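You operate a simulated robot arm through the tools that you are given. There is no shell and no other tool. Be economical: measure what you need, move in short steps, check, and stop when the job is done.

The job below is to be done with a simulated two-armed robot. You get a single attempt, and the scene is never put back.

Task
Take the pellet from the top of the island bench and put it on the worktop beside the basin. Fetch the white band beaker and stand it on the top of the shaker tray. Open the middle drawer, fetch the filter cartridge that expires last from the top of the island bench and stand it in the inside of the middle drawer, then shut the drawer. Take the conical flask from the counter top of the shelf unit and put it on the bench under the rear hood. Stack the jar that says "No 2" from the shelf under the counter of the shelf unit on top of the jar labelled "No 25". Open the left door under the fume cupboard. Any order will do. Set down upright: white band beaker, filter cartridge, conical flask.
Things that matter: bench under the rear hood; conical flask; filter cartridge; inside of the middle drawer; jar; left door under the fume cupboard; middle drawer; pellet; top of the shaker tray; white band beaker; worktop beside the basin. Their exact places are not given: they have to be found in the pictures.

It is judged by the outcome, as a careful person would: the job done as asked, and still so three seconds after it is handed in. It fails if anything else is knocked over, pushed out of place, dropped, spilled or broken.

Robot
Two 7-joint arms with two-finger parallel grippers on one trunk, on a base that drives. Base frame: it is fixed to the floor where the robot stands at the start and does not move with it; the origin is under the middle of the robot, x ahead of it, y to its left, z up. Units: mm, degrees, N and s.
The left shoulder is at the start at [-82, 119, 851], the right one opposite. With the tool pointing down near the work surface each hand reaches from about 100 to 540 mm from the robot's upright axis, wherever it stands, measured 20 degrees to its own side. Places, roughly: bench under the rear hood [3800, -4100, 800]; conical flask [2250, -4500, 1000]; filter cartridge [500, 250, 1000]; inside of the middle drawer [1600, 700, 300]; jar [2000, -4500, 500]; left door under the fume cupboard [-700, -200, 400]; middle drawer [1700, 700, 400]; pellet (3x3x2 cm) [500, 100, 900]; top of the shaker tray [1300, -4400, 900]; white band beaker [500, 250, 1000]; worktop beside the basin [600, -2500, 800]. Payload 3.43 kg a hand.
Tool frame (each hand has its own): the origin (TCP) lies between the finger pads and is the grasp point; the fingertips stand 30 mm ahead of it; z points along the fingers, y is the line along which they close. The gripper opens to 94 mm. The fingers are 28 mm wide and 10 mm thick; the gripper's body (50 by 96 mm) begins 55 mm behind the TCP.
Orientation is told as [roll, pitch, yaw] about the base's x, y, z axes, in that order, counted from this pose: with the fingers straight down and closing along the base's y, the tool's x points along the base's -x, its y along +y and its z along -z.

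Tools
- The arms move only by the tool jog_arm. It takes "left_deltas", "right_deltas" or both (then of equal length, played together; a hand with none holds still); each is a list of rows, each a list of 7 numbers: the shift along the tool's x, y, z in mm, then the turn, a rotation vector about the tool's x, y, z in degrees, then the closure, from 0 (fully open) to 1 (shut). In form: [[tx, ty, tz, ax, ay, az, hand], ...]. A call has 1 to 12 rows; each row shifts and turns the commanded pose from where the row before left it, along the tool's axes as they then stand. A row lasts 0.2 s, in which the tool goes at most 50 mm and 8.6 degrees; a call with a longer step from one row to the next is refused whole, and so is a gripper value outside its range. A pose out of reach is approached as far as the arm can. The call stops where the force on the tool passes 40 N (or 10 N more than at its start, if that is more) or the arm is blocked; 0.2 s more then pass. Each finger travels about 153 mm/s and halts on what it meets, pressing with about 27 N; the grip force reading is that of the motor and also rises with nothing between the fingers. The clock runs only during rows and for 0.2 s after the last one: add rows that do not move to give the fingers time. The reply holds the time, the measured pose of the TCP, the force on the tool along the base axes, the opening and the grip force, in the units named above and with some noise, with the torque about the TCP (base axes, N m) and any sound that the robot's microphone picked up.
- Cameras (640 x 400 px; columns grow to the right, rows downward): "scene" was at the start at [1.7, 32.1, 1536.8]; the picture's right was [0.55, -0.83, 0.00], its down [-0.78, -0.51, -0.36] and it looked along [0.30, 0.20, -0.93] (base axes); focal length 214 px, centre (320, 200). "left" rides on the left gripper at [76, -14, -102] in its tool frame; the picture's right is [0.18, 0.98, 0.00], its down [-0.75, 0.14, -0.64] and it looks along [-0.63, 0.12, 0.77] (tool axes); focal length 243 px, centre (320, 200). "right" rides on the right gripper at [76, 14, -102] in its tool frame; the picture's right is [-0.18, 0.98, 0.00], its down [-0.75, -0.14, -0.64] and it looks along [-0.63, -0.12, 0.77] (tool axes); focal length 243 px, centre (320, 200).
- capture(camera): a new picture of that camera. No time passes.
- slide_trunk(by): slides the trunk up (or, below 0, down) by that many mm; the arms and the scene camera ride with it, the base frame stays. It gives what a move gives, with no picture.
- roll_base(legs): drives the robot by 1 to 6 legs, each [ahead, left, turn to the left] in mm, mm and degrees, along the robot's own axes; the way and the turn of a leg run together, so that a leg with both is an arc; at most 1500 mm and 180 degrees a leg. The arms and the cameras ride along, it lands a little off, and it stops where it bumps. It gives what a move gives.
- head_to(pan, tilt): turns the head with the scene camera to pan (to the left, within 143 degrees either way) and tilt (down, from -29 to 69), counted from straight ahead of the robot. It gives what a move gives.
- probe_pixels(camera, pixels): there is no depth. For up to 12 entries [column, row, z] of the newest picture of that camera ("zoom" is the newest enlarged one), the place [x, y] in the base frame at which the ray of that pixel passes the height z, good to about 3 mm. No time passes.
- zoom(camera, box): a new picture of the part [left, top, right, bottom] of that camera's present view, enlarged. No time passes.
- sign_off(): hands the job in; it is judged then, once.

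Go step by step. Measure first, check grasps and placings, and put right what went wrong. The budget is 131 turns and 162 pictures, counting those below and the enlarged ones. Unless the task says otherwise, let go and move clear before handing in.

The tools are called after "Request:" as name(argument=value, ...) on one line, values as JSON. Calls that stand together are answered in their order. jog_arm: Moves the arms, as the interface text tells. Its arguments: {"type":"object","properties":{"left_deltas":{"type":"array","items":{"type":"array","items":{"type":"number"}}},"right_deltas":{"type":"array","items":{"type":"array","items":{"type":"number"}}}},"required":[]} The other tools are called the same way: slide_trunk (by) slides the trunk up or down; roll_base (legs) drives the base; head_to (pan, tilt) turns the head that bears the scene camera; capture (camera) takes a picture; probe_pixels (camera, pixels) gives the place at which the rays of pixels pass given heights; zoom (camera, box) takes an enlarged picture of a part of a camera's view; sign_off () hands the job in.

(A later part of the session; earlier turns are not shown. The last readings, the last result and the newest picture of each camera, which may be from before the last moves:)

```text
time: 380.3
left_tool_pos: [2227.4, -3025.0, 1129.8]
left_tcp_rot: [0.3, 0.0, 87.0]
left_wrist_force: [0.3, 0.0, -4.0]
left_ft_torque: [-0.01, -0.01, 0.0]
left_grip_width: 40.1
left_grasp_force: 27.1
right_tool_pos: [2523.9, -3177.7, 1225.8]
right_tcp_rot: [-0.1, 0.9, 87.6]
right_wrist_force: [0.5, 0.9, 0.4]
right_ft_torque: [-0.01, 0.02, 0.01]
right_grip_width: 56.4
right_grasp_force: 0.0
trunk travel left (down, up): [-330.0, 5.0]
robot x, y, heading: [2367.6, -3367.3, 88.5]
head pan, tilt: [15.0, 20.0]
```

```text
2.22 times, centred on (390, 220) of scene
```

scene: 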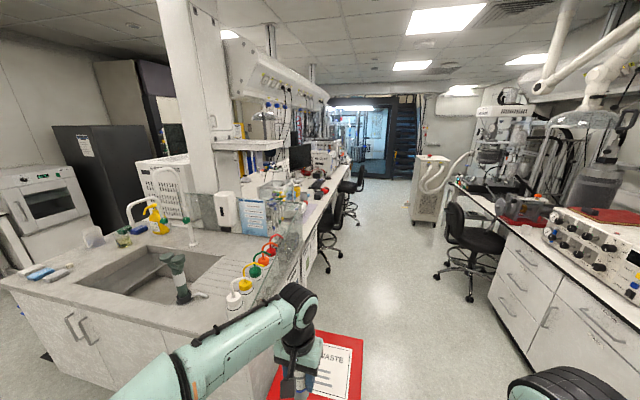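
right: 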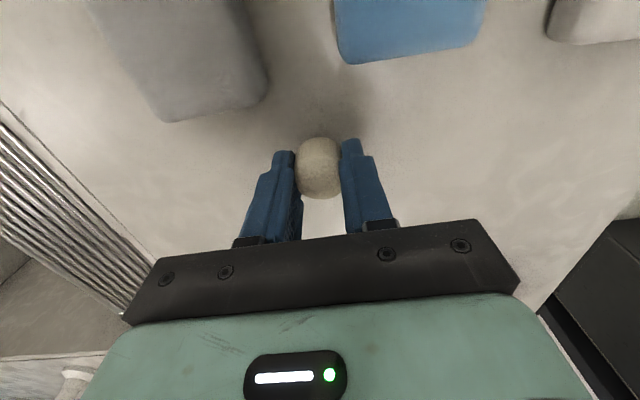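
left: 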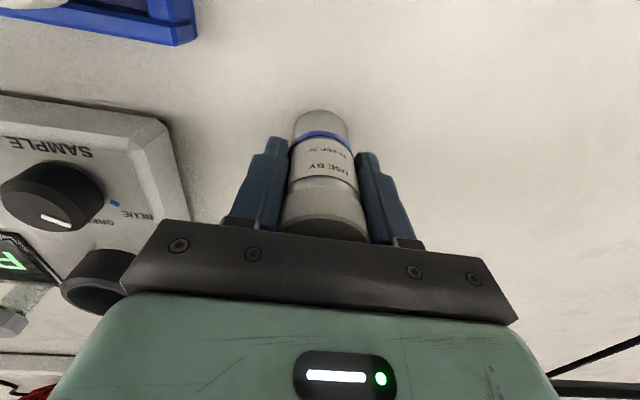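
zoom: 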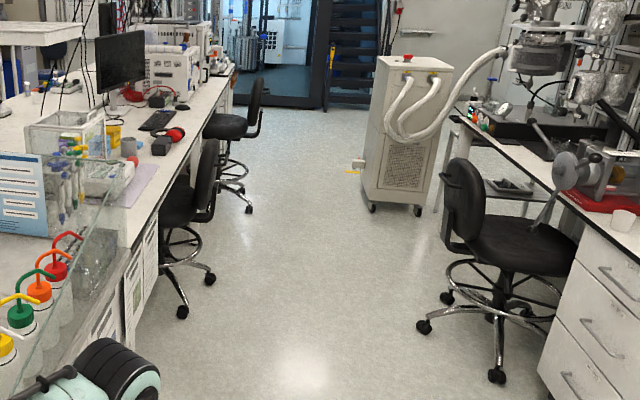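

The free lane is x≈2250–3180. Shift to x≈2715, drive up to y≈600, and look left at the drawers.

Request:
roll_base(legs=[[200, -350, 1.4], [1500, 0, 0], [1500, 0, 0], [760, 0, 0]])

Request:
head_to(pan=90, tilt=35)

Request:
capture(camera="scene")

```text
time: 401.7
left_tool_pos: [2486.3, 923.0, 1129.3]
left_tcp_rot: [0.3, 0.0, 90.7]
left_wrist_force: [-0.6, -0.3, -3.0]
left_ft_torque: [-0.01, -0.03, -0.04]
left_grip_width: 39.8
left_grasp_force: 27.0
right_tool_pos: [2792.2, 790.8, 1225.0]
right_tcp_rot: [-0.1, 0.9, 91.3]
right_wrist_force: [0.0, -0.4, 0.2]
right_ft_torque: [0.0, -0.01, -0.02]
right_grip_width: 56.5
right_grasp_force: 0.1
trunk travel left (down, up): [-330.0, 5.0]
robot x, y, heading: [2644.8, 591.3, 92.2]
head pan, tilt: [15.0, 20.0]
```

```text
time: 403.2
left_tool_pos: [2486.1, 924.3, 1129.4]
left_tcp_rot: [0.3, -0.1, 90.6]
left_wrist_force: [0.2, 0.8, -3.7]
left_ft_torque: [-0.01, -0.01, -0.03]
left_grip_width: 39.9
left_grasp_force: 26.4
right_tool_pos: [2792.2, 790.1, 1226.2]
right_tcp_rot: [-0.2, 0.9, 91.4]
right_wrist_force: [-0.1, -0.2, -1.4]
right_ft_torque: [-0.03, 0.01, -0.02]
right_grip_width: 56.4
right_grasp_force: 0.1
trunk travel left (down, up): [-330.0, 5.0]
robot x, y, heading: [2648.1, 588.0, 92.1]
head pan, tilt: [90.0, 35.0]
```

```text
18 pictures are left
```

scene: 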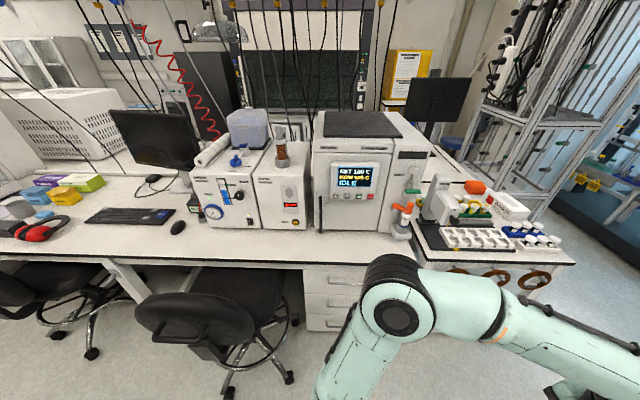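

Drawer unit is at (335,300), right of a chair. I'll move up, turn to face it, lower the trunk, and turn the right hand so that its fingers close vertically, pointing forward.

Request:
roll_base(legs=[[160, 90, -2], [0, 0, 90]])

Request:
slide_trunk(by=-328)

Request:
jog_arm(right_deltas=[[0, 0, 0, 0, 0, -8.2, 0], [0, 0, 0, 0, 0, -8.2, 0], [0, 0, 0, 0, 0, -8.2, 0], [0, 0, 0, 0, 0, -8.2, 0], [0, 0, 0, 0, 0, -8.2, 0], [0, 0, 0, 0, 0, -8.2, 0], [0, 0, 0, 0, 0, -8.2, 0], [0, 0, 0, 0, 0, -8.2, 0], [0, 0, 0, 0, 0, -8.2, 0], [0, 0, 0, 0, 0, -8.2, 0], [0, 0, 0, 0, 0, -8, 0]])

Request:
jog_arm(right_deltas=[[0, -25, 20, 7.5, 0, 0, 0], [0, -22.2, 23.1, 7.5, 0, 0, 0], [0, -19, 25.8, 7.5, 0, 0, 0], [0, -15.4, 28, 7.5, 0, 0, 0], [0, -11.7, 29.8, 7.5, 0, 0, 0], [0, -7.7, 31, 7.5, 0, 0, 0], [0, -3.5, 31.8, 7.5, 0, 0, 0], [0, 0.6, 32, 7.5, 0, 0, 0]])

Request:
head_to(pan=0, tilt=35)

Request:
capture(camera="scene")

```text
time: 408.6
left_tool_pos: [2219.3, 597.5, 1128.4]
left_tcp_rot: [0.3, 0.0, 179.3]
left_wrist_force: [0.1, 0.5, -2.7]
left_ft_torque: [0.02, -0.04, 0.0]
left_grip_width: 40.2
left_grasp_force: 27.1
right_tool_pos: [2359.4, 899.7, 1225.5]
right_tcp_rot: [-0.2, 0.9, 180.0]
right_wrist_force: [0.1, -0.1, -0.2]
right_ft_torque: [-0.04, -0.01, -0.03]
right_grip_width: 56.5
right_grasp_force: 0.1
trunk travel left (down, up): [-330.0, 5.0]
robot x, y, heading: [2557.5, 750.1, -179.2]
head pan, tilt: [90.0, 35.0]
```

```text
time: 411.8
left_tool_pos: [2218.6, 597.2, 801.3]
left_tcp_rot: [0.3, 0.0, 179.3]
left_wrist_force: [-0.4, -0.2, -3.0]
left_ft_torque: [0.01, 0.0, -0.03]
left_grip_width: 39.8
left_grasp_force: 26.9
right_tool_pos: [2360.2, 899.1, 897.8]
right_tcp_rot: [0.0, 0.8, 179.9]
right_wrist_force: [-0.5, 0.0, 0.9]
right_ft_torque: [0.0, -0.03, -0.06]
right_grip_width: 56.5
right_grasp_force: 0.0
trunk travel left (down, up): [-2.0, 333.0]
robot x, y, heading: [2556.7, 748.7, -179.1]
head pan, tilt: [90.0, 35.0]
```

```text
time: 414.2
left_tool_pos: [2218.8, 597.8, 801.1]
left_tcp_rot: [0.4, 0.0, 179.3]
left_wrist_force: [0.7, 0.6, -2.6]
left_ft_torque: [-0.03, -0.01, 0.0]
left_grip_width: 39.9
left_grasp_force: 27.0
right_tool_pos: [2359.6, 899.8, 898.2]
right_tcp_rot: [0.9, 0.1, -89.9]
right_wrist_force: [0.1, 0.3, -1.2]
right_ft_torque: [0.0, -0.01, -0.01]
right_grip_width: 93.9
right_grasp_force: 0.1
trunk travel left (down, up): [-2.0, 333.0]
robot x, y, heading: [2555.3, 746.1, -178.9]
head pan, tilt: [90.0, 35.0]
```

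```text
time: 416.0
left_tool_pos: [2218.1, 597.7, 801.0]
left_tcp_rot: [0.2, 0.0, 179.3]
left_wrist_force: [-0.8, 0.4, -3.3]
left_ft_torque: [-0.01, -0.02, -0.01]
left_grip_width: 39.7
left_grasp_force: 27.0
right_tool_pos: [2162.5, 899.1, 731.7]
right_tcp_rot: [-59.0, 0.0, -90.1]
right_wrist_force: [-0.8, -0.1, 0.2]
right_ft_torque: [0.0, 0.01, 0.0]
right_grip_width: 94.0
right_grasp_force: 0.2
trunk travel left (down, up): [-2.0, 333.0]
robot x, y, heading: [2558.1, 751.2, -179.4]
head pan, tilt: [90.0, 35.0]
```

```text
time: 417.6
left_tool_pos: [2218.3, 596.3, 801.2]
left_tcp_rot: [0.2, 0.0, 179.2]
left_wrist_force: [0.0, 0.2, -3.1]
left_ft_torque: [0.01, 0.03, 0.01]
left_grip_width: 39.6
left_grasp_force: 27.5
right_tool_pos: [2163.3, 899.5, 734.1]
right_tcp_rot: [-58.9, 0.0, -90.2]
right_wrist_force: [0.0, -0.1, -0.8]
right_ft_torque: [0.0, 0.0, -0.02]
right_grip_width: 94.0
right_grasp_force: 0.0
trunk travel left (down, up): [-2.0, 333.0]
robot x, y, heading: [2560.0, 752.1, -179.2]
head pan, tilt: [0.0, 35.0]
```

```text
17 pictures are left
```

scene: 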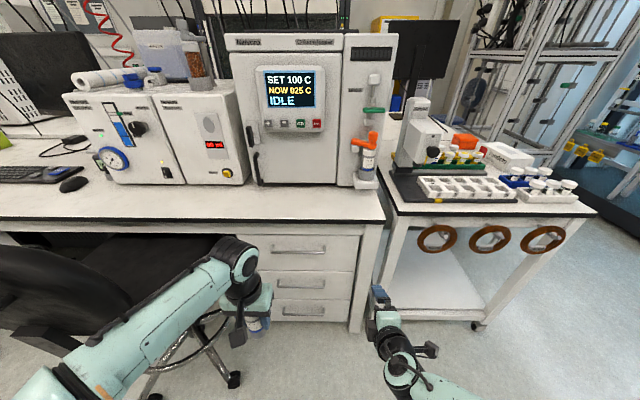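

All three drawers are visible; the middle handle is at (301,284). Probe heights against the bench edge and cabinet foot.

Request:
probe_pixels(camera="scene", pixels=[[300, 220, 850], [301, 284, 450], [301, 284, 500], [301, 284, 550], [301, 250, 600], [301, 250, 650], [303, 312, 350], [303, 312, 400], [345, 331, 0], [345, 331, 80], [260, 285, 500], [350, 285, 500]])

Request:
zoom(camera="scene", box=[240, 210, 380, 340])

Request:
capture(camera="right")

```text
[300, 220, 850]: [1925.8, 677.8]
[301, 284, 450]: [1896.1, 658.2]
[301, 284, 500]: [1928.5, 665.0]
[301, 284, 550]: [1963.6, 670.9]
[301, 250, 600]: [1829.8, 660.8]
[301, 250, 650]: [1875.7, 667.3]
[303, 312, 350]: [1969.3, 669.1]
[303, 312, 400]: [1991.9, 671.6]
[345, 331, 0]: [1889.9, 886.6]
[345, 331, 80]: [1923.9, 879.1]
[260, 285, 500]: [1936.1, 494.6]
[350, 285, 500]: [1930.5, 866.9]
```

```text
3.08 times, centred on (310, 275) of scene
```

zoom: 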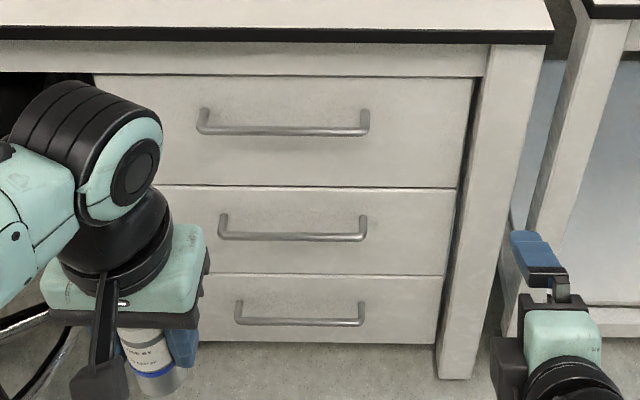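

```text
15 pictures are left
```

right: 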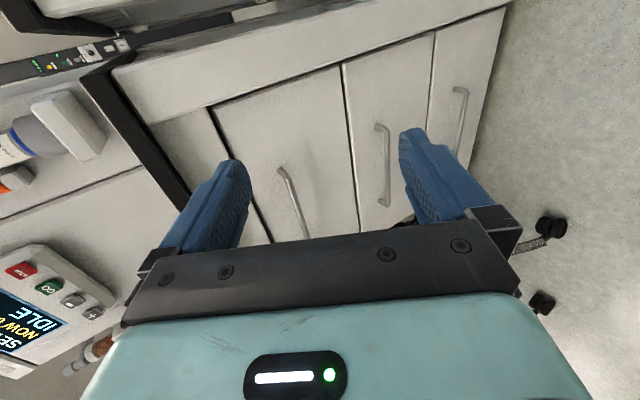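

The middle handle bar is at about (1898, 560–760, 455). I'll flatten the right hand to ~−73°, lower it to handle height, and approach to just short of the bar.

Request:
jog_arm(right_deltas=[[-11.4, 17.5, 25.3, 1.4, 0, 0, 0.4], [-11.4, 17.5, 25.3, 1.4, 0, 0, 0.4], [-11.4, 17.5, 25.3, 1.4, 0, 0, 0.4], [-11.4, 20, 23.5, 1.4, 0, 0, 0.4], [-11.4, 20, 23.5, 1.4, 0, 0, 0.4], [-11.4, 20, 23.5, 1.4, 0, 0, 0.4], [-11.4, 20, 23.5, 1.4, 0, 0, 0.4], [-11.4, 22.5, 21, 1.4, 0, 0, 0.4], [-11.4, 22.5, 21, 1.4, 0, 0, 0.4], [-11.4, 22.5, 21, 1.4, 0, 0, 0.4]])

Request:
roll_base(legs=[[65, 50, -0.8]])

Request:
capture(camera="right")

Request:
zoom(camera="scene", box=[220, 230, 420, 400])

```text
time: 419.9
left_tool_pos: [2219.1, 596.3, 801.1]
left_tcp_rot: [0.3, -0.1, 179.3]
left_wrist_force: [-1.1, -0.2, -3.0]
left_ft_torque: [-0.01, -0.02, -0.04]
left_grip_width: 39.7
left_grasp_force: 26.7
right_tool_pos: [2033.1, 785.2, 453.5]
right_tcp_rot: [-73.2, 0.1, -90.1]
right_wrist_force: [0.1, -0.5, 0.0]
right_ft_torque: [0.02, 0.0, -0.01]
right_grip_width: 56.3
right_grasp_force: 0.1
trunk travel left (down, up): [-2.0, 333.0]
robot x, y, heading: [2554.9, 753.4, -179.1]
head pan, tilt: [0.0, 35.0]
```

```text
time: 421.0
left_tool_pos: [2153.3, 550.7, 801.8]
left_tcp_rot: [0.4, 0.0, 178.6]
left_wrist_force: [-0.7, -0.2, -3.1]
left_ft_torque: [-0.02, 0.01, 0.0]
left_grip_width: 39.7
left_grasp_force: 26.8
right_tool_pos: [1969.9, 743.0, 453.4]
right_tcp_rot: [-73.1, 0.0, -90.9]
right_wrist_force: [-0.3, 0.5, -0.2]
right_ft_torque: [-0.02, 0.0, 0.0]
right_grip_width: 56.5
right_grasp_force: 0.0
trunk travel left (down, up): [-2.0, 333.0]
robot x, y, heading: [2493.2, 702.0, 179.9]
head pan, tilt: [0.0, 35.0]
```

```text
14 pictures are left
```

right: 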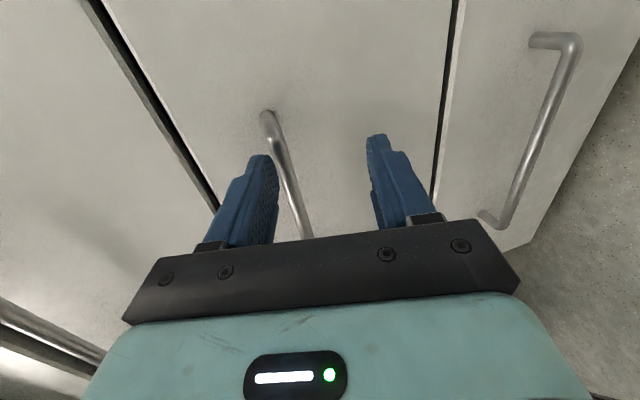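

```text
2.35 times, centred on (320, 315) of scene
```

zoom: 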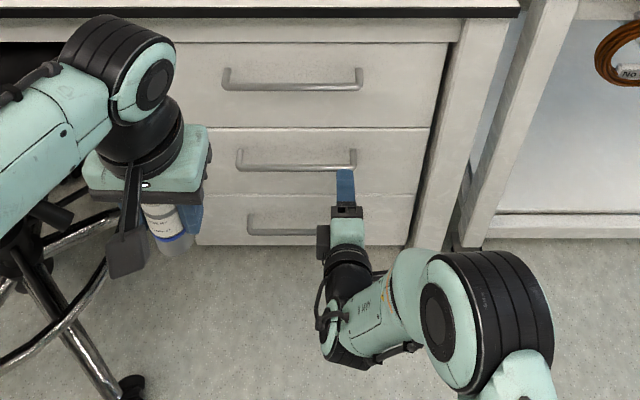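

The bar runs between the fingers. Shift 35 mm left to its middle, advance 55 mm, close, and pull back.

Request:
jog_arm(right_deltas=[[-35, 0, 0, 0, 0, 0, 0.4]])

Request:
roll_base(legs=[[55, 0, 0]])

Request:
jog_arm(right_deltas=[[0, 0, 0, 0, 0, 0, 0.7], [0, 0, 0, 0, 0, 0, 1], [0, 0, 0, 0, 0, 0, 1], [0, 0, 0, 0, 0, 0, 1]])

Request:
roll_base(legs=[[-100, 0, 0], [-110, 0, 0]])

Request:
capture(camera="scene")

```text
time: 421.4
left_tool_pos: [2152.0, 550.8, 800.5]
left_tcp_rot: [0.3, 0.0, 178.5]
left_wrist_force: [0.4, 0.7, -2.8]
left_ft_torque: [-0.01, 0.02, 0.01]
left_grip_width: 39.6
left_grasp_force: 26.7
right_tool_pos: [1970.4, 705.9, 455.4]
right_tcp_rot: [-73.2, 0.1, -90.9]
right_wrist_force: [0.0, 0.3, 0.5]
right_ft_torque: [-0.04, -0.03, 0.01]
right_grip_width: 56.6
right_grasp_force: 0.1
trunk travel left (down, up): [-2.0, 333.0]
robot x, y, heading: [2491.0, 703.3, 179.9]
head pan, tilt: [0.0, 35.0]
```

```text
time: 422.4
left_tool_pos: [2109.4, 551.2, 800.2]
left_tcp_rot: [0.4, 0.1, 178.5]
left_wrist_force: [0.5, 0.5, -2.4]
left_ft_torque: [-0.03, 0.0, 0.01]
left_grip_width: 39.8
left_grasp_force: 26.9
right_tool_pos: [1930.9, 704.7, 452.9]
right_tcp_rot: [-73.1, 0.1, -91.1]
right_wrist_force: [3.9, 1.4, 1.2]
right_ft_torque: [-0.04, 0.19, 0.03]
right_grip_width: 57.0
right_grasp_force: 0.7
trunk travel left (down, up): [-2.0, 333.0]
robot x, y, heading: [2448.4, 699.8, 180.0]
head pan, tilt: [0.0, 35.0]
stopped in leg 1: the force on the tool passed its limit at 141 N (the readings are from after the stop); the commanded pose is now the measured one
```

```text
time: 422.9
left_tool_pos: [2110.2, 552.5, 800.9]
left_tcp_rot: [0.4, -0.1, 178.4]
left_wrist_force: [0.5, -0.5, -2.9]
left_ft_torque: [0.01, -0.03, 0.02]
left_grip_width: 39.7
left_grasp_force: 27.2
right_tool_pos: [1924.5, 704.7, 468.6]
right_tcp_rot: [-75.3, -0.1, -91.3]
right_wrist_force: [13.9, 5.1, 27.1]
right_ft_torque: [0.41, 0.09, -0.35]
right_grip_width: 15.9
right_grasp_force: 27.2
trunk travel left (down, up): [-2.0, 333.0]
robot x, y, heading: [2447.3, 700.8, 179.9]
head pan, tilt: [0.0, 35.0]
stopped in row 2 (right hand): the force on the tool passed its limit at 48 N (the readings are from after the stop); the commanded pose is now the measured one
```

```text
time: 424.8
left_tool_pos: [2319.8, 550.0, 801.7]
left_tcp_rot: [0.5, 0.1, 178.9]
left_wrist_force: [0.1, -0.3, -3.6]
left_ft_torque: [-0.01, 0.0, -0.05]
left_grip_width: 40.1
left_grasp_force: 27.1
right_tool_pos: [2133.7, 704.8, 467.3]
right_tcp_rot: [-75.4, -0.1, -91.2]
right_wrist_force: [-1.1, 6.7, 33.0]
right_ft_torque: [0.46, 0.09, -0.44]
right_grip_width: 16.2
right_grasp_force: 44.9
trunk travel left (down, up): [-2.0, 333.0]
robot x, y, heading: [2659.7, 701.8, -179.5]
head pan, tilt: [0.0, 35.0]
```

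```text
12 pictures are left
```

scene: 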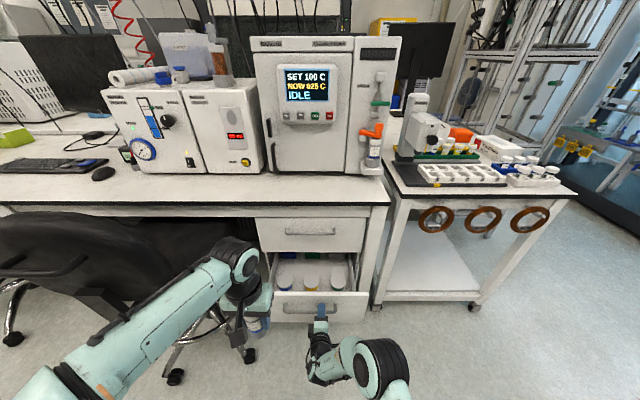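

The middle drawer is open ~210 mm, with jars inside. Zoom for the free space.

Request:
zoom(camera="scene", box=[250, 235, 390, 335])

Request:
probe_pixels(camera="scene", pixels=[[276, 296, 520], [365, 296, 520], [320, 296, 520], [285, 285, 440], [311, 285, 440], [338, 280, 440], [320, 270, 400], [300, 290, 400], [325, 288, 400], [320, 263, 450], [352, 285, 400], [320, 308, 455]])

```text
4.00 times, centred on (320, 285) of scene
```

zoom: 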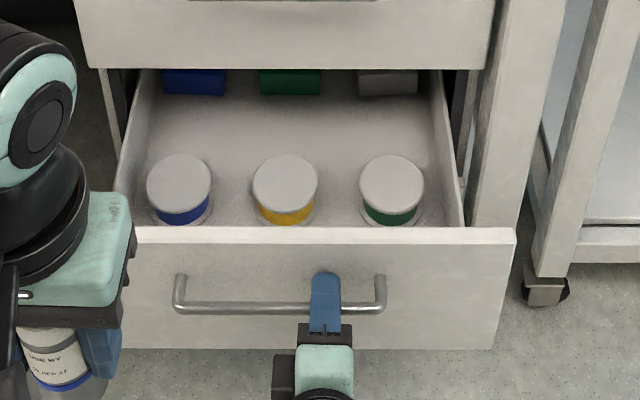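

```text
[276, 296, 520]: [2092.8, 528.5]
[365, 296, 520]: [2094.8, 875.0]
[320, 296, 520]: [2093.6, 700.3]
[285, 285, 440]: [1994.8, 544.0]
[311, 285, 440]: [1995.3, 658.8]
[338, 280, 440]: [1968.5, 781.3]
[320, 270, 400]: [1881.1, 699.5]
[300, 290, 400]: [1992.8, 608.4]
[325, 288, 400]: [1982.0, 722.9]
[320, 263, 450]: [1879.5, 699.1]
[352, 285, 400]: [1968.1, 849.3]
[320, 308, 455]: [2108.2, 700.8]
```

Free floor lies behind the jars, so the drawer must come out further. Pull ~140 mm more (mostly with the arm), let go, lift the right hand aside and move closer.

Request:
roll_base(legs=[[-25, 0, 0]])

Request:
jog_arm(right_deltas=[[0, 6.5, -24, 0, 0, 0, 1], [0, 6.5, -24, 0, 0, 0, 1], [0, 6.5, -24, 0, 0, 0, 1], [0, 6.5, -24, 0, 0, 0, 1], [0, 6.5, -24, 0, 0, 0, 1]])

Request:
jog_arm(right_deltas=[[0, 0, 0, 0, 0, 0, 0.4], [0, 0, 0, 0, 0, 0, 0.4], [0, 10, -38, 0, 0, 0, 0.4], [0, -25, -25, 0, 0, 0, 0.4], [0, -40, -10, 0, 0, 0, 0.4], [0, -40, -10, 0, 0, 0, 0.4], [0, -40, -10, 0, 0, 0, 0.4], [40, -20, -5, 0, 0, 0, 0.4], [40, 0, 0, 0, 0, 0, 0.4]])

Request:
capture(camera="scene")

```text
time: 425.6
left_tool_pos: [2342.5, 549.7, 799.8]
left_tcp_rot: [0.3, 0.1, 178.8]
left_wrist_force: [0.1, 0.2, -3.3]
left_ft_torque: [0.0, -0.02, 0.04]
left_grip_width: 39.9
left_grasp_force: 26.8
right_tool_pos: [2157.7, 704.7, 467.2]
right_tcp_rot: [-75.5, -0.1, -91.2]
right_wrist_force: [0.2, 0.4, 8.9]
right_ft_torque: [0.65, -0.03, 0.21]
right_grip_width: 16.1
right_grasp_force: 45.4
trunk travel left (down, up): [-2.0, 333.0]
robot x, y, heading: [2686.3, 698.8, -180.0]
head pan, tilt: [0.0, 35.0]
```

```text
time: 426.8
left_tool_pos: [2343.7, 550.8, 800.5]
left_tcp_rot: [0.4, 0.0, 178.7]
left_wrist_force: [0.2, -0.4, -3.1]
left_ft_torque: [0.02, 0.01, 0.01]
left_grip_width: 39.6
left_grasp_force: 26.6
right_tool_pos: [2280.3, 704.7, 467.5]
right_tcp_rot: [-75.9, -0.1, -91.5]
right_wrist_force: [2.1, 9.6, 22.4]
right_ft_torque: [0.61, -0.08, -0.39]
right_grip_width: 16.0
right_grasp_force: 45.1
trunk travel left (down, up): [-2.0, 333.0]
robot x, y, heading: [2682.9, 699.0, -180.1]
head pan, tilt: [0.0, 35.0]
```

```text
time: 428.8
left_tool_pos: [2343.1, 550.5, 799.7]
left_tcp_rot: [0.4, 0.1, 178.9]
left_wrist_force: [-0.4, 0.2, -2.4]
left_ft_torque: [-0.01, 0.0, -0.02]
left_grip_width: 39.9
left_grasp_force: 26.9
right_tool_pos: [2322.9, 771.4, 637.4]
right_tcp_rot: [-75.4, -0.1, -91.2]
right_wrist_force: [0.3, 0.4, -0.1]
right_ft_torque: [-0.02, 0.0, -0.02]
right_grip_width: 56.4
right_grasp_force: 0.0
right hand out of reach, approached as far as the arm can: row 9
trunk travel left (down, up): [-2.0, 333.0]
robot x, y, heading: [2681.8, 705.0, -179.8]
head pan, tilt: [0.0, 35.0]
```

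```text
10 pictures are left
```

scene: 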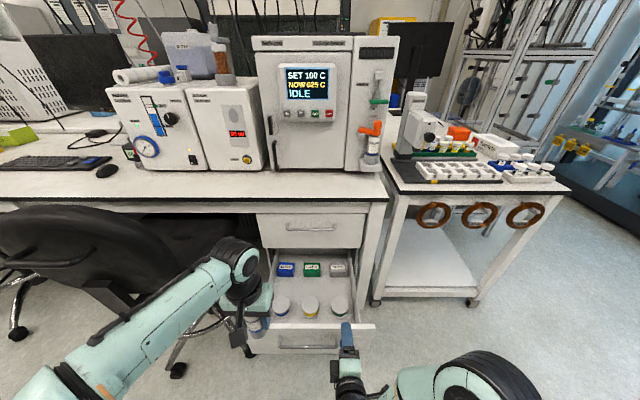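

Drawer is open ~355 mm, with a free band between jars and boxes at row ~286. Probe it, drive closer and lower the left hand above it.

Request:
probe_pixels(camera="scene", pixels=[[311, 286, 390], [311, 286, 410], [311, 277, 400], [311, 262, 440], [311, 299, 460], [311, 299, 480], [275, 318, 520], [365, 322, 520], [297, 286, 400], [282, 286, 400], [311, 253, 520], [320, 340, 455]])

Request:
roll_base(legs=[[170, 0, 0]])

Request:
jog_arm(left_deltas=[[-30, -15, 20, 0, 0, 0, 1], [-30, -15, 30, 0, 0, 0, 1], [-20, -10, 40, 0, 0, 0, 1], [0, 0, 40, 0, 0, 0, 1]])

Request:
capture(camera="left")

Request:
zoom(camera="scene", box=[220, 200, 420, 400])

```text
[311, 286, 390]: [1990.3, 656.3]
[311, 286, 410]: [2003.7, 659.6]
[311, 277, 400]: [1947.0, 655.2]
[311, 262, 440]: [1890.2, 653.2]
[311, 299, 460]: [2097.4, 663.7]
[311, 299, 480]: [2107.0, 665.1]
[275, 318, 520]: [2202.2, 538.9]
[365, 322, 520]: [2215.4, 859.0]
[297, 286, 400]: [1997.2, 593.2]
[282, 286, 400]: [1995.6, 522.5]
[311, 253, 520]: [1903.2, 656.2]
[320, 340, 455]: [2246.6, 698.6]
```

```text
time: 430.3
left_tool_pos: [2173.0, 549.3, 800.8]
left_tcp_rot: [0.3, 0.1, 178.8]
left_wrist_force: [0.2, 0.0, -3.6]
left_ft_torque: [0.01, -0.02, -0.01]
left_grip_width: 39.5
left_grasp_force: 27.0
right_tool_pos: [2154.2, 771.2, 637.2]
right_tcp_rot: [-75.4, -0.1, -91.2]
right_wrist_force: [-0.2, -0.1, 0.0]
right_ft_torque: [-0.01, 0.01, 0.0]
right_grip_width: 56.3
right_grasp_force: 0.1
trunk travel left (down, up): [-2.0, 333.0]
robot x, y, heading: [2510.5, 702.5, -179.7]
head pan, tilt: [0.0, 35.0]
```

```text
time: 431.3
left_tool_pos: [2092.2, 589.8, 670.7]
left_tcp_rot: [0.4, 0.1, 178.8]
left_wrist_force: [0.6, 0.9, -4.3]
left_ft_torque: [0.03, 0.0, -0.07]
left_grip_width: 39.6
left_grasp_force: 26.9
right_tool_pos: [2154.6, 771.1, 636.0]
right_tcp_rot: [-75.4, -0.1, -91.2]
right_wrist_force: [-0.3, 0.7, 0.6]
right_ft_torque: [0.01, 0.04, 0.01]
right_grip_width: 56.2
right_grasp_force: 0.1
trunk travel left (down, up): [-2.0, 333.0]
robot x, y, heading: [2512.2, 702.1, -179.8]
head pan, tilt: [0.0, 35.0]
```

```text
9 pictures are left
```

left: 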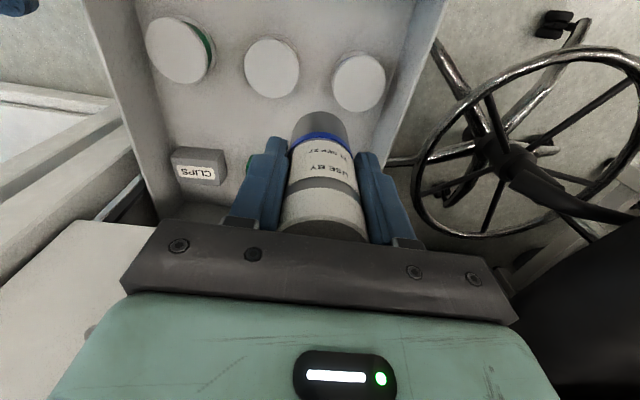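

```text
2.00 times, centred on (320, 300) of scene
```

zoom: 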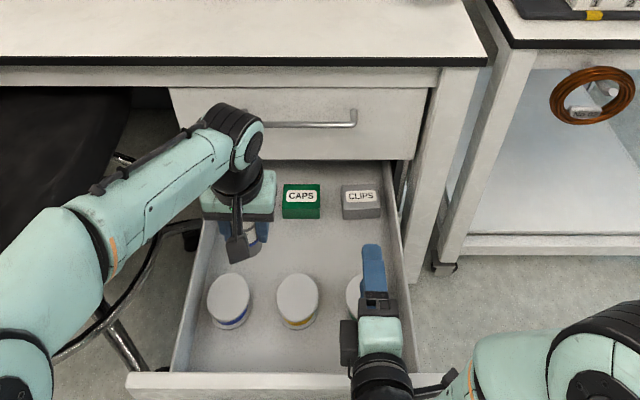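

Target spot (2018,600) between boxes and jars. Move over it and creep down to contact.

Request:
jog_arm(left_deltas=[[-25, -3.5, 0, 0, 0, 0, 1], [-25, -3.5, 0, 0, 0, 0, 1], [-24, -3.5, 0, 0, 0, 0, 1], [0, 0, 40, 0, 0, 0, 1], [0, 0, 40, 0, 0, 0, 1], [0, 0, 40, 0, 0, 0, 1], [0, 0, 35, 0, 0, 0, 1], [0, 0, 20, 0, 0, 0, 1], [0, 0, 15, 0, 0, 0, 1]])

Request:
jog_arm(left_deltas=[[0, 0, 5, 0, 0, 0, 1], [0, 0, 5, 0, 0, 0, 1], [0, 0, 4, 0, 0, 0, 1], [0, 0, 4, 0, 0, 0, 1], [0, 0, 4, 0, 0, 0, 1], [0, 0, 4, 0, 0, 0, 1], [0, 0, 4, 0, 0, 0, 1], [0, 0, 4, 0, 0, 0, 1], [0, 0, 4, 0, 0, 0, 1], [0, 0, 4, 0, 0, 0, 1], [0, 0, 4, 0, 0, 0, 1], [0, 0, 4, 0, 0, 0, 1]])

```text
time: 433.3
left_tool_pos: [2021.2, 600.4, 478.7]
left_tcp_rot: [0.4, 0.1, 178.8]
left_wrist_force: [0.0, 1.6, -2.3]
left_ft_torque: [0.0, -0.01, 0.03]
left_grip_width: 39.7
left_grasp_force: 26.7
right_tool_pos: [2153.8, 771.1, 637.9]
right_tcp_rot: [-75.4, -0.2, -91.2]
right_wrist_force: [0.7, 0.2, -0.3]
right_ft_torque: [-0.02, 0.03, 0.0]
right_grip_width: 56.4
right_grasp_force: 0.0
trunk travel left (down, up): [-2.0, 333.0]
robot x, y, heading: [2514.2, 698.2, -179.9]
head pan, tilt: [0.0, 35.0]
```

```text
time: 435.9
left_tool_pos: [2019.8, 601.2, 428.8]
left_tcp_rot: [0.4, 0.1, 178.8]
left_wrist_force: [-0.5, 0.1, -3.2]
left_ft_torque: [0.02, 0.04, -0.04]
left_grip_width: 39.7
left_grasp_force: 26.8
right_tool_pos: [2155.0, 771.7, 636.8]
right_tcp_rot: [-75.5, 0.0, -91.2]
right_wrist_force: [0.3, -0.3, 0.3]
right_ft_torque: [-0.01, -0.01, -0.01]
right_grip_width: 56.1
right_grasp_force: 0.1
trunk travel left (down, up): [-2.0, 333.0]
robot x, y, heading: [2511.4, 703.0, -179.6]
head pan, tilt: [0.0, 35.0]
```

No contact yet at z 429. Creep on to contact, then release and lift out.

Request:
jog_arm(left_deltas=[[0, 0, 4, 0, 0, 0, 1], [0, 0, 4, 0, 0, 0, 1], [0, 0, 4, 0, 0, 0, 1], [0, 0, 4, 0, 0, 0, 1], [0, 0, 4, 0, 0, 0, 1], [0, 0, 4, 0, 0, 0, 1], [0, 0, 4, 0, 0, 0, 1], [0, 0, 4, 0, 0, 0, 1], [0, 0, 4, 0, 0, 0, 1], [0, 0, 4, 0, 0, 0, 1], [0, 0, 4, 0, 0, 0, 1]])

Request:
zoom(camera="left", box=[160, 20, 480, 240])

```text
time: 438.3
left_tool_pos: [2019.9, 601.2, 387.3]
left_tcp_rot: [0.3, -0.2, 178.8]
left_wrist_force: [-0.3, -2.4, 26.4]
left_ft_torque: [0.36, 0.1, 0.04]
left_grip_width: 39.5
left_grasp_force: 26.6
right_tool_pos: [2154.7, 771.2, 637.7]
right_tcp_rot: [-75.5, 0.0, -91.2]
right_wrist_force: [-0.3, -0.1, -0.4]
right_ft_torque: [0.02, 0.05, 0.02]
right_grip_width: 56.6
right_grasp_force: 0.0
trunk travel left (down, up): [-2.0, 333.0]
robot x, y, heading: [2512.8, 698.8, -179.7]
head pan, tilt: [0.0, 35.0]
```

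```text
1.82 times, centred on (320, 130) of left
```

zoom: 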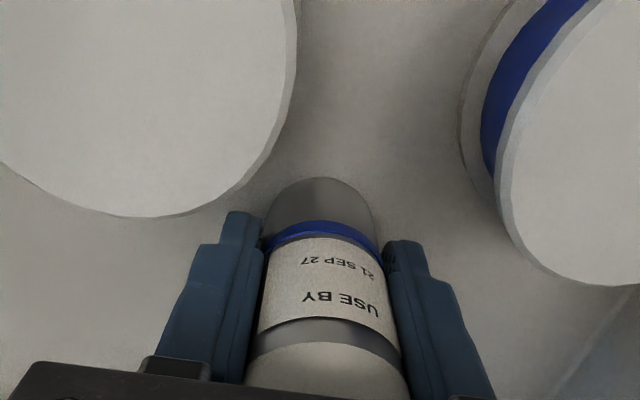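

Cartridge rests on the drawer floor (26 N). Release, lift out, then regrip the handle with the right hand and push the drawer shut.

Request:
jog_arm(left_deltas=[[0, 0, -3, 0, 0, 0, 1], [0, 0, 0, 0, 0, 0, 0.7], [0, 0, 0, 0, 0, 0, 0.35], [0, 0, 0, 0, 0, 0, 0.35], [0, 0, -30, 0, 0, 0, 0.35], [0, 0, -40, 0, 0, 0, 0.35], [0, 0, -45, 0, 0, 0, 0.35], [0, 0, -45, 0, 0, 0, 0.35], [0, 0, -45, 0, 0, 0, 0.35], [0, 0, -45, 0, 0, 0, 0.35], [0, 0, -45, 0, 0, 0, 0.35]])

Request:
roll_base(legs=[[-170, 0, 0]])

Request:
jog_arm(right_deltas=[[-22, 40, 11, 0, 0, 0, 0.4], [-22, 40, 11, 0, 0, 0, 0.4], [-22, 40, 11, 0, 0, 0, 0.4], [0, 40, 11, 0, 0, 0, 0.4], [0, 4, 1, 0, 0, 0, 0.4], [0, -5.5, 20.5, 0, 0, 0, 0.4], [0, -5.5, 20.5, 0, 0, 0, 0.4], [0, 0, 0, 0, 0, 0, 0.7], [0, 0, 0, 0, 0, 0, 1], [0, 0, 0, 0, 0, 0, 1], [0, 0, 0, 0, 0, 0, 1]])

Request:
capture(camera="scene")

Request:
zoom(camera="scene", box=[240, 220, 400, 380])

```text
time: 440.7
left_tool_pos: [2021.5, 601.3, 685.0]
left_tcp_rot: [0.4, 0.1, 178.7]
left_wrist_force: [-0.5, -0.9, -0.2]
left_ft_torque: [-0.01, -0.01, 0.0]
left_grip_width: 60.9
left_grasp_force: 0.1
right_tool_pos: [2154.2, 770.8, 637.3]
right_tcp_rot: [-75.4, -0.1, -91.2]
right_wrist_force: [0.5, 0.2, 0.3]
right_ft_torque: [0.0, -0.02, -0.04]
right_grip_width: 56.5
right_grasp_force: 0.1
trunk travel left (down, up): [-2.0, 333.0]
robot x, y, heading: [2510.6, 700.6, -179.8]
head pan, tilt: [0.0, 35.0]
```

```text
time: 442.1
left_tool_pos: [2190.7, 601.9, 683.9]
left_tcp_rot: [0.3, 0.1, 178.7]
left_wrist_force: [0.3, 0.6, 0.5]
left_ft_torque: [0.03, 0.0, 0.0]
left_grip_width: 61.0
left_grasp_force: 0.1
right_tool_pos: [2325.3, 771.4, 637.4]
right_tcp_rot: [-75.5, -0.2, -91.1]
right_wrist_force: [-0.7, -0.2, -0.1]
right_ft_torque: [0.0, 0.01, -0.01]
right_grip_width: 55.9
right_grasp_force: 0.0
trunk travel left (down, up): [-2.0, 333.0]
robot x, y, heading: [2682.3, 700.5, -179.8]
head pan, tilt: [0.0, 35.0]
```

```text
time: 444.6
left_tool_pos: [2191.2, 602.1, 685.2]
left_tcp_rot: [0.4, 0.1, 178.8]
left_wrist_force: [-0.1, -0.1, -0.3]
left_ft_torque: [0.02, 0.04, -0.01]
left_grip_width: 61.1
left_grasp_force: 0.0
right_tool_pos: [2279.6, 708.1, 469.2]
right_tcp_rot: [-75.2, 0.0, -91.1]
right_wrist_force: [-2.6, -1.0, -6.2]
right_ft_torque: [1.02, -0.02, 0.79]
right_grip_width: 11.9
right_grasp_force: 44.4
trunk travel left (down, up): [-2.0, 333.0]
robot x, y, heading: [2684.0, 701.0, -179.7]
head pan, tilt: [0.0, 35.0]
```

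```text
6 pictures are left
```

scene: 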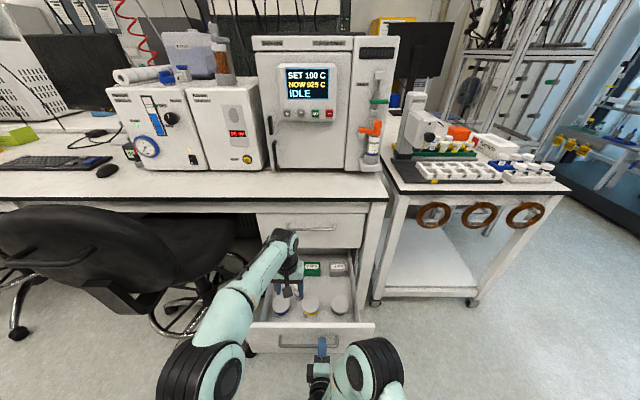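

```text
2.50 times, centred on (320, 300) of scene
```

zoom: 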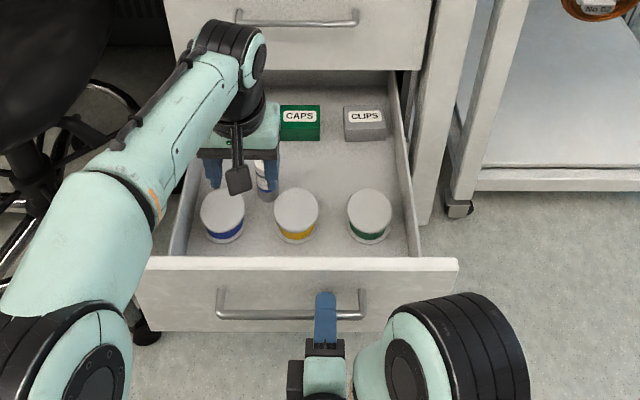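

The cartridge stands in the drawer and the handle is gripped. Retract the left hand, push the drawer shut with base then arm, release and back away.

Request:
jog_arm(left_deltas=[[45, 0, -10, 0, 0, 0, 0.35], [45, 0, -10, 0, 0, 0, 0.35], [45, 0, -10, 0, 0, 0, 0.35], [30, 0, -20, 0, 0, 0, 0.35]])

Request:
roll_base(legs=[[120, 0, 0], [113, 0, 0]])

Request:
jog_arm(right_deltas=[[0, -6, 23, 0, 0, 0, 1], [0, -6, 23, 0, 0, 0, 1], [0, -6, 23, 0, 0, 0, 1], [0, -6, 23, 0, 0, 0, 1], [0, -5, 18, 0, 0, 0, 1], [0, -3, 10, 0, 0, 0, 1], [0, -2, 6, 0, 0, 0, 1], [0, -1, 4, 0, 0, 0, 1]])

Request:
zoom(camera="scene", box=[220, 200, 420, 400])

```text
time: 445.6
left_tool_pos: [2354.3, 597.8, 734.9]
left_tcp_rot: [0.3, 0.1, 178.7]
left_wrist_force: [-0.5, -0.4, 0.5]
left_ft_torque: [-0.01, -0.01, 0.01]
left_grip_width: 61.1
left_grasp_force: 0.0
right_tool_pos: [2280.3, 706.9, 468.1]
right_tcp_rot: [-75.3, 0.0, -91.2]
right_wrist_force: [2.9, -0.3, -8.5]
right_ft_torque: [1.07, -0.05, 0.38]
right_grip_width: 12.0
right_grasp_force: 45.4
trunk travel left (down, up): [-2.0, 333.0]
robot x, y, heading: [2686.6, 699.5, -179.9]
head pan, tilt: [0.0, 35.0]
```

```text
time: 447.6
left_tool_pos: [2125.8, 598.9, 735.3]
left_tcp_rot: [0.4, 0.1, 178.9]
left_wrist_force: [-0.7, 0.7, -0.5]
left_ft_torque: [0.0, -0.01, 0.02]
left_grip_width: 60.9
left_grasp_force: 0.0
right_tool_pos: [2050.0, 708.1, 468.6]
right_tcp_rot: [-75.4, 0.0, -91.3]
right_wrist_force: [1.8, 10.2, -11.5]
right_ft_torque: [0.91, -0.04, -0.04]
right_grip_width: 11.9
right_grasp_force: 45.1
trunk travel left (down, up): [-2.0, 333.0]
robot x, y, heading: [2451.8, 698.6, -179.8]
head pan, tilt: [0.0, 35.0]
```

```text
time: 449.1
left_tool_pos: [2127.0, 597.3, 735.2]
left_tcp_rot: [0.5, 0.1, 178.9]
left_wrist_force: [0.7, 0.2, -0.3]
left_ft_torque: [0.04, 0.01, -0.04]
left_grip_width: 61.3
left_grasp_force: 0.0
right_tool_pos: [1929.3, 707.5, 469.3]
right_tcp_rot: [-75.0, 0.1, -90.9]
right_wrist_force: [15.0, 1.1, 9.5]
right_ft_torque: [0.61, 0.17, -0.03]
right_grip_width: 11.7
right_grasp_force: 45.0
trunk travel left (down, up): [-2.0, 333.0]
robot x, y, heading: [2451.3, 696.4, -179.5]
head pan, tilt: [0.0, 35.0]
stopped in row 7 (right hand): the force on the tool passed its limit at 47 N (the readings are from after the stop); the commanded pose is now the measured one
```

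```text
2.00 times, centred on (320, 300) of scene
```

zoom: 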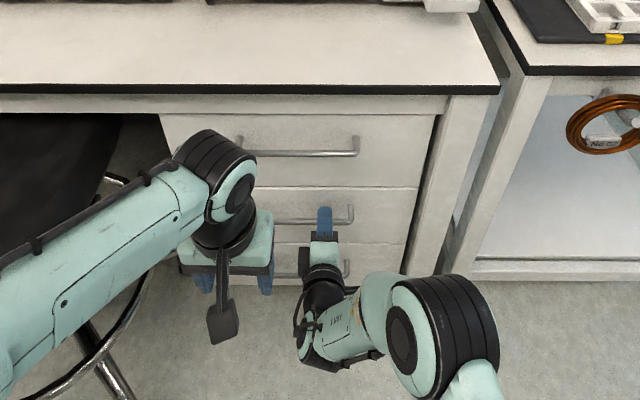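

The drawer is shut within a few mm. Push once more, release, fold the right arm, raise the trunk and head back toward the fume cupboard.

Request:
jog_arm(right_deltas=[[0, -2, 7, 0, 0, 0, 1], [0, -2, 7, 0, 0, 0, 1], [0, 0, 0, 0, 0, 0, 1], [0, 0, 0, 0, 0, 0, 0.4], [0, 0, 0, 0, 0, 0, 0.4], [0, 0, 0, 0, 0, 0, 0.4]])

Request:
jog_arm(right_deltas=[[0, 0, 0, 0, 0, 0, 0.3], [0, 0, 0, 0, 0, 0, 0.3], [0, 0, 0, 0, 0, 0, 0.3]])

Request:
roll_base(legs=[[-200, 0, 0]])

Request:
zoom(camera="scene", box=[220, 200, 420, 380])

Request:
jog_arm(right_deltas=[[0, 0, -35, -7.5, 0, 0, 0.3], [0, 0, -35, -7.5, 0, 0, 0.3], [0, 0, -35, -7.5, 0, 0, 0.3], [0, 0, -35, -7.5, 0, 0, 0.3], [0, 0, -35, -7.5, 0, 0, 0.3], [0, 0, -35, -7.5, 0, 0, 0.3], [0, 0, -35, -7.5, 0, 0, 0.3], [0, 0, -35, -7.5, 0, 0, 0.3], [0, 0, -35, -7.5, 0, 0, 0.3], [0, 0, -35, -7.5, 0, 0, 0.3]])

Request:
slide_trunk(by=270)

Request:
roll_base(legs=[[0, 0, 90], [1500, 130, 0], [1500, 0, 0], [1030, 0, 0]])

```text
time: 449.4
left_tool_pos: [2128.0, 598.1, 735.8]
left_tcp_rot: [0.5, 0.0, 178.8]
left_wrist_force: [-0.2, 0.5, 0.4]
left_ft_torque: [0.01, 0.0, 0.02]
left_grip_width: 60.9
left_grasp_force: 0.1
right_tool_pos: [1928.2, 708.3, 468.7]
right_tcp_rot: [-74.8, 0.1, -91.0]
right_wrist_force: [16.2, 4.0, 9.4]
right_ft_torque: [0.32, 0.14, 0.43]
right_grip_width: 12.0
right_grasp_force: 44.8
trunk travel left (down, up): [-2.0, 333.0]
robot x, y, heading: [2453.0, 700.5, -179.7]
head pan, tilt: [0.0, 35.0]
stopped in row 1 (right hand): the force on the tool passed its limit at 50 N (the readings are from after the stop); the commanded pose is now the measured one
```

```text
time: 450.2
left_tool_pos: [2125.9, 597.7, 734.5]
left_tcp_rot: [0.4, 0.1, 178.8]
left_wrist_force: [0.9, -0.7, -0.3]
left_ft_torque: [0.01, 0.03, -0.02]
left_grip_width: 61.2
left_grasp_force: 0.1
right_tool_pos: [1929.7, 707.2, 465.7]
right_tcp_rot: [-74.5, 0.2, -91.0]
right_wrist_force: [14.4, 1.9, -11.6]
right_ft_torque: [0.12, -0.06, 0.07]
right_grip_width: 57.5
right_grasp_force: 0.0
trunk travel left (down, up): [-2.0, 333.0]
robot x, y, heading: [2450.9, 703.2, -179.5]
head pan, tilt: [0.0, 35.0]
```

```text
time: 451.8
left_tool_pos: [2325.4, 597.3, 734.8]
left_tcp_rot: [0.3, 0.1, 178.9]
left_wrist_force: [0.1, -0.9, 0.1]
left_ft_torque: [-0.01, -0.03, 0.0]
left_grip_width: 60.9
left_grasp_force: 0.1
right_tool_pos: [2125.7, 707.5, 468.2]
right_tcp_rot: [-74.7, 0.1, -91.0]
right_wrist_force: [0.1, -0.6, 0.7]
right_ft_torque: [0.02, -0.01, -0.02]
right_grip_width: 66.1
right_grasp_force: 0.1
trunk travel left (down, up): [-2.0, 333.0]
robot x, y, heading: [2653.0, 699.5, -179.6]
head pan, tilt: [0.0, 35.0]
```

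```text
2.22 times, centred on (320, 290) of scene
```

zoom: 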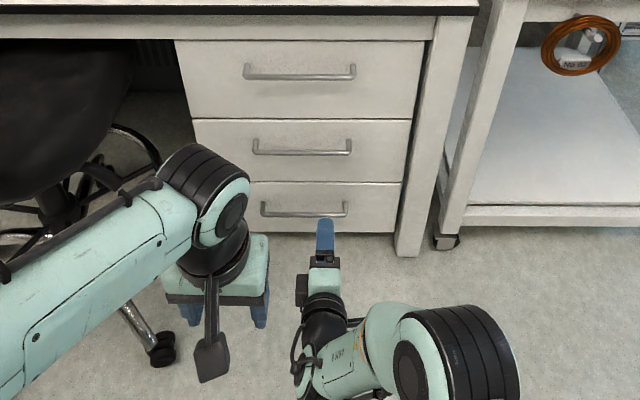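

```text
time: 454.0
left_tool_pos: [2323.4, 599.3, 735.4]
left_tcp_rot: [0.3, 0.1, 178.9]
left_wrist_force: [0.5, 0.2, 0.1]
left_ft_torque: [0.0, 0.01, 0.04]
left_grip_width: 61.4
left_grasp_force: 0.0
right_tool_pos: [2340.7, 701.2, 713.5]
right_tcp_rot: [0.4, 0.0, -90.9]
right_wrist_force: [1.1, 0.5, 0.6]
right_ft_torque: [0.04, 0.0, 0.0]
right_grip_width: 66.1
right_grasp_force: 0.0
trunk travel left (down, up): [-2.0, 333.0]
robot x, y, heading: [2654.2, 701.1, -179.6]
head pan, tilt: [0.0, 35.0]
```

```text
time: 456.7
left_tool_pos: [2324.1, 597.8, 1004.3]
left_tcp_rot: [0.4, 0.2, 178.9]
left_wrist_force: [-0.4, 0.3, 0.0]
left_ft_torque: [-0.01, -0.01, 0.05]
left_grip_width: 61.1
left_grasp_force: 0.1
right_tool_pos: [2340.2, 702.7, 983.1]
right_tcp_rot: [0.2, 0.1, -91.0]
right_wrist_force: [0.2, -0.5, -0.2]
right_ft_torque: [-0.04, 0.01, -0.01]
right_grip_width: 65.9
right_grasp_force: 0.1
trunk travel left (down, up): [-272.0, 63.0]
robot x, y, heading: [2650.3, 706.3, -179.7]
head pan, tilt: [0.0, 35.0]
```

```text
refused: leg 2 is longer than a leg can be; nothing moved
```

Drawer is flush shut. Drive back: down the lane, then sideways along the cross corridor (kept at y≈−3550 for tail clearance).

Request:
roll_base(legs=[[0, 0, 90], [1400, 130, 0], [1500, 0, 0], [1350, 0, 0]])

Request:
roll_base(legs=[[0, -1500, 0], [0, -1500, 0], [0, -80, 0]])

```text
time: 481.2
left_tool_pos: [2974.0, -3932.9, 1004.7]
left_tcp_rot: [0.5, 0.2, -89.8]
left_wrist_force: [-0.1, -0.3, -0.4]
left_ft_torque: [0.02, 0.0, -0.01]
left_grip_width: 61.2
left_grasp_force: 0.1
right_tool_pos: [2868.7, -3921.4, 983.3]
right_tcp_rot: [0.2, 0.2, 0.5]
right_wrist_force: [1.0, 0.2, -0.6]
right_ft_torque: [-0.01, 0.01, 0.01]
right_grip_width: 65.8
right_grasp_force: 0.0
trunk travel left (down, up): [-272.0, 63.0]
robot x, y, heading: [2862.3, -3606.2, -88.0]
head pan, tilt: [0.0, 35.0]
```

```text
time: 508.3
left_tool_pos: [-95.7, -4004.7, 1006.5]
left_tcp_rot: [0.5, 0.1, -89.4]
left_wrist_force: [-0.5, -0.8, 0.4]
left_ft_torque: [0.01, 0.02, 0.03]
left_grip_width: 61.2
left_grasp_force: 0.1
right_tool_pos: [-200.5, -3992.2, 984.0]
right_tcp_rot: [0.1, 0.0, 0.6]
right_wrist_force: [-0.3, 0.6, -1.3]
right_ft_torque: [0.0, -0.01, 0.01]
right_grip_width: 65.8
right_grasp_force: 0.0
trunk travel left (down, up): [-272.0, 63.0]
robot x, y, heading: [-208.2, -3683.9, -87.9]
head pan, tilt: [0.0, 35.0]
```

At (-208,-3684). Back up the aisle past the ajar door, turn to face the cupboard, lower the trunk and prepare the left hand at handle height.

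Request:
roll_base(legs=[[-300, -110, -2.1], [-1500, 0, 0], [-490, 0, 0], [-400, 335, 0]])

Request:
roll_base(legs=[[-1390, 10, 0], [0, 0, -90]])

Request:
slide_trunk(by=-270)

Request:
jog_arm(left_deltas=[[-20, 19.5, 15, 0, -7.83, 0, 0], [-17.8, 19.5, 17.6, 0, -7.83, 0, 0], [-15.2, 19.5, 19.8, 0, -7.83, 0, 0], [-12.3, 19.5, 21.8, 0, -7.83, 0, 0], [-9.3, 19.5, 23.2, 0, -7.83, 0, 0], [-6.1, 19.5, 24.3, 0, -7.83, 0, 0]])

Request:
head_to(pan=25, tilt=50)

Request:
capture(camera="scene")

```text
time: 523.2
left_tool_pos: [110.3, -1302.1, 1005.5]
left_tcp_rot: [0.4, 0.1, -91.5]
left_wrist_force: [1.0, 0.1, 0.9]
left_ft_torque: [0.04, -0.04, 0.05]
left_grip_width: 61.1
left_grasp_force: 0.2
right_tool_pos: [5.9, -1285.9, 984.2]
right_tcp_rot: [0.2, 0.1, -1.4]
right_wrist_force: [1.0, 0.3, -0.1]
right_ft_torque: [0.0, 0.02, -0.03]
right_grip_width: 66.1
right_grasp_force: 0.1
trunk travel left (down, up): [-272.0, 63.0]
robot x, y, heading: [9.3, -976.8, -89.9]
head pan, tilt: [0.0, 35.0]
```

```text
time: 534.0
left_tool_pos: [-301.7, 332.5, 1006.0]
left_tcp_rot: [0.4, 0.1, 176.5]
left_wrist_force: [0.1, 0.0, 0.3]
left_ft_torque: [0.02, 0.0, 0.01]
left_grip_width: 61.3
left_grasp_force: 0.1
right_tool_pos: [-281.5, 437.3, 983.8]
right_tcp_rot: [0.2, 0.1, -93.4]
right_wrist_force: [-0.4, 0.3, -0.4]
right_ft_torque: [0.01, -0.02, -0.01]
right_grip_width: 65.3
right_grasp_force: 0.1
trunk travel left (down, up): [-272.0, 63.0]
robot x, y, heading: [32.2, 421.3, 177.8]
head pan, tilt: [0.0, 35.0]
```

```text
time: 536.8
left_tool_pos: [-302.8, 332.1, 735.2]
left_tcp_rot: [0.3, 0.0, 176.5]
left_wrist_force: [0.1, -1.2, 0.2]
left_ft_torque: [0.03, 0.0, 0.02]
left_grip_width: 61.1
left_grasp_force: 0.1
right_tool_pos: [-282.2, 437.7, 714.6]
right_tcp_rot: [0.2, 0.1, -93.5]
right_wrist_force: [0.4, 0.5, 0.5]
right_ft_torque: [0.01, 0.0, 0.01]
right_grip_width: 65.8
right_grasp_force: 0.1
trunk travel left (down, up): [-2.0, 333.0]
robot x, y, heading: [28.1, 419.9, 177.8]
head pan, tilt: [0.0, 35.0]
```

```text
time: 538.2
left_tool_pos: [-428.1, 219.6, 644.7]
left_tcp_rot: [-1.1, -46.1, 178.6]
left_wrist_force: [-1.6, 0.8, 1.2]
left_ft_torque: [-0.08, -0.09, -0.03]
left_grip_width: 94.3
left_grasp_force: 0.1
right_tool_pos: [-282.1, 437.0, 714.0]
right_tcp_rot: [0.2, 0.1, -93.4]
right_wrist_force: [-0.4, -0.6, -0.3]
right_ft_torque: [-0.03, 0.02, 0.0]
right_grip_width: 65.8
right_grasp_force: 0.0
trunk travel left (down, up): [-2.0, 333.0]
robot x, y, heading: [27.3, 421.9, 177.7]
head pan, tilt: [0.0, 35.0]
```

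```text
time: 539.1
left_tool_pos: [-427.7, 219.4, 644.3]
left_tcp_rot: [-1.3, -46.2, 179.0]
left_wrist_force: [-0.5, 0.4, 0.3]
left_ft_torque: [0.0, 0.03, -0.01]
left_grip_width: 93.9
left_grasp_force: 0.0
right_tool_pos: [-281.0, 436.0, 714.0]
right_tcp_rot: [0.1, 0.1, -93.5]
right_wrist_force: [0.4, 0.2, 0.5]
right_ft_torque: [0.01, -0.02, 0.0]
right_grip_width: 65.8
right_grasp_force: 0.1
trunk travel left (down, up): [-2.0, 333.0]
robot x, y, heading: [28.7, 421.5, 177.8]
head pan, tilt: [25.0, 50.0]
```

```text
2 pictures are left
```

scene: 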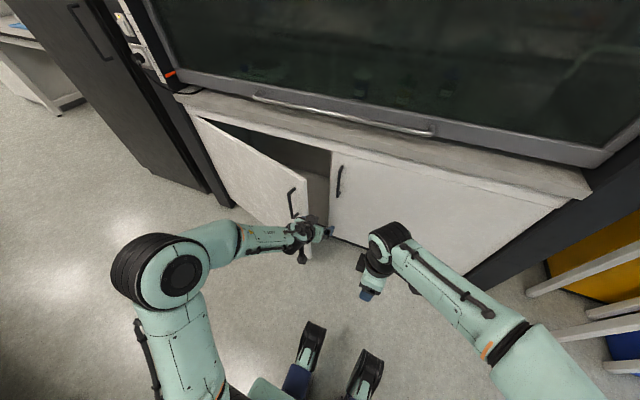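

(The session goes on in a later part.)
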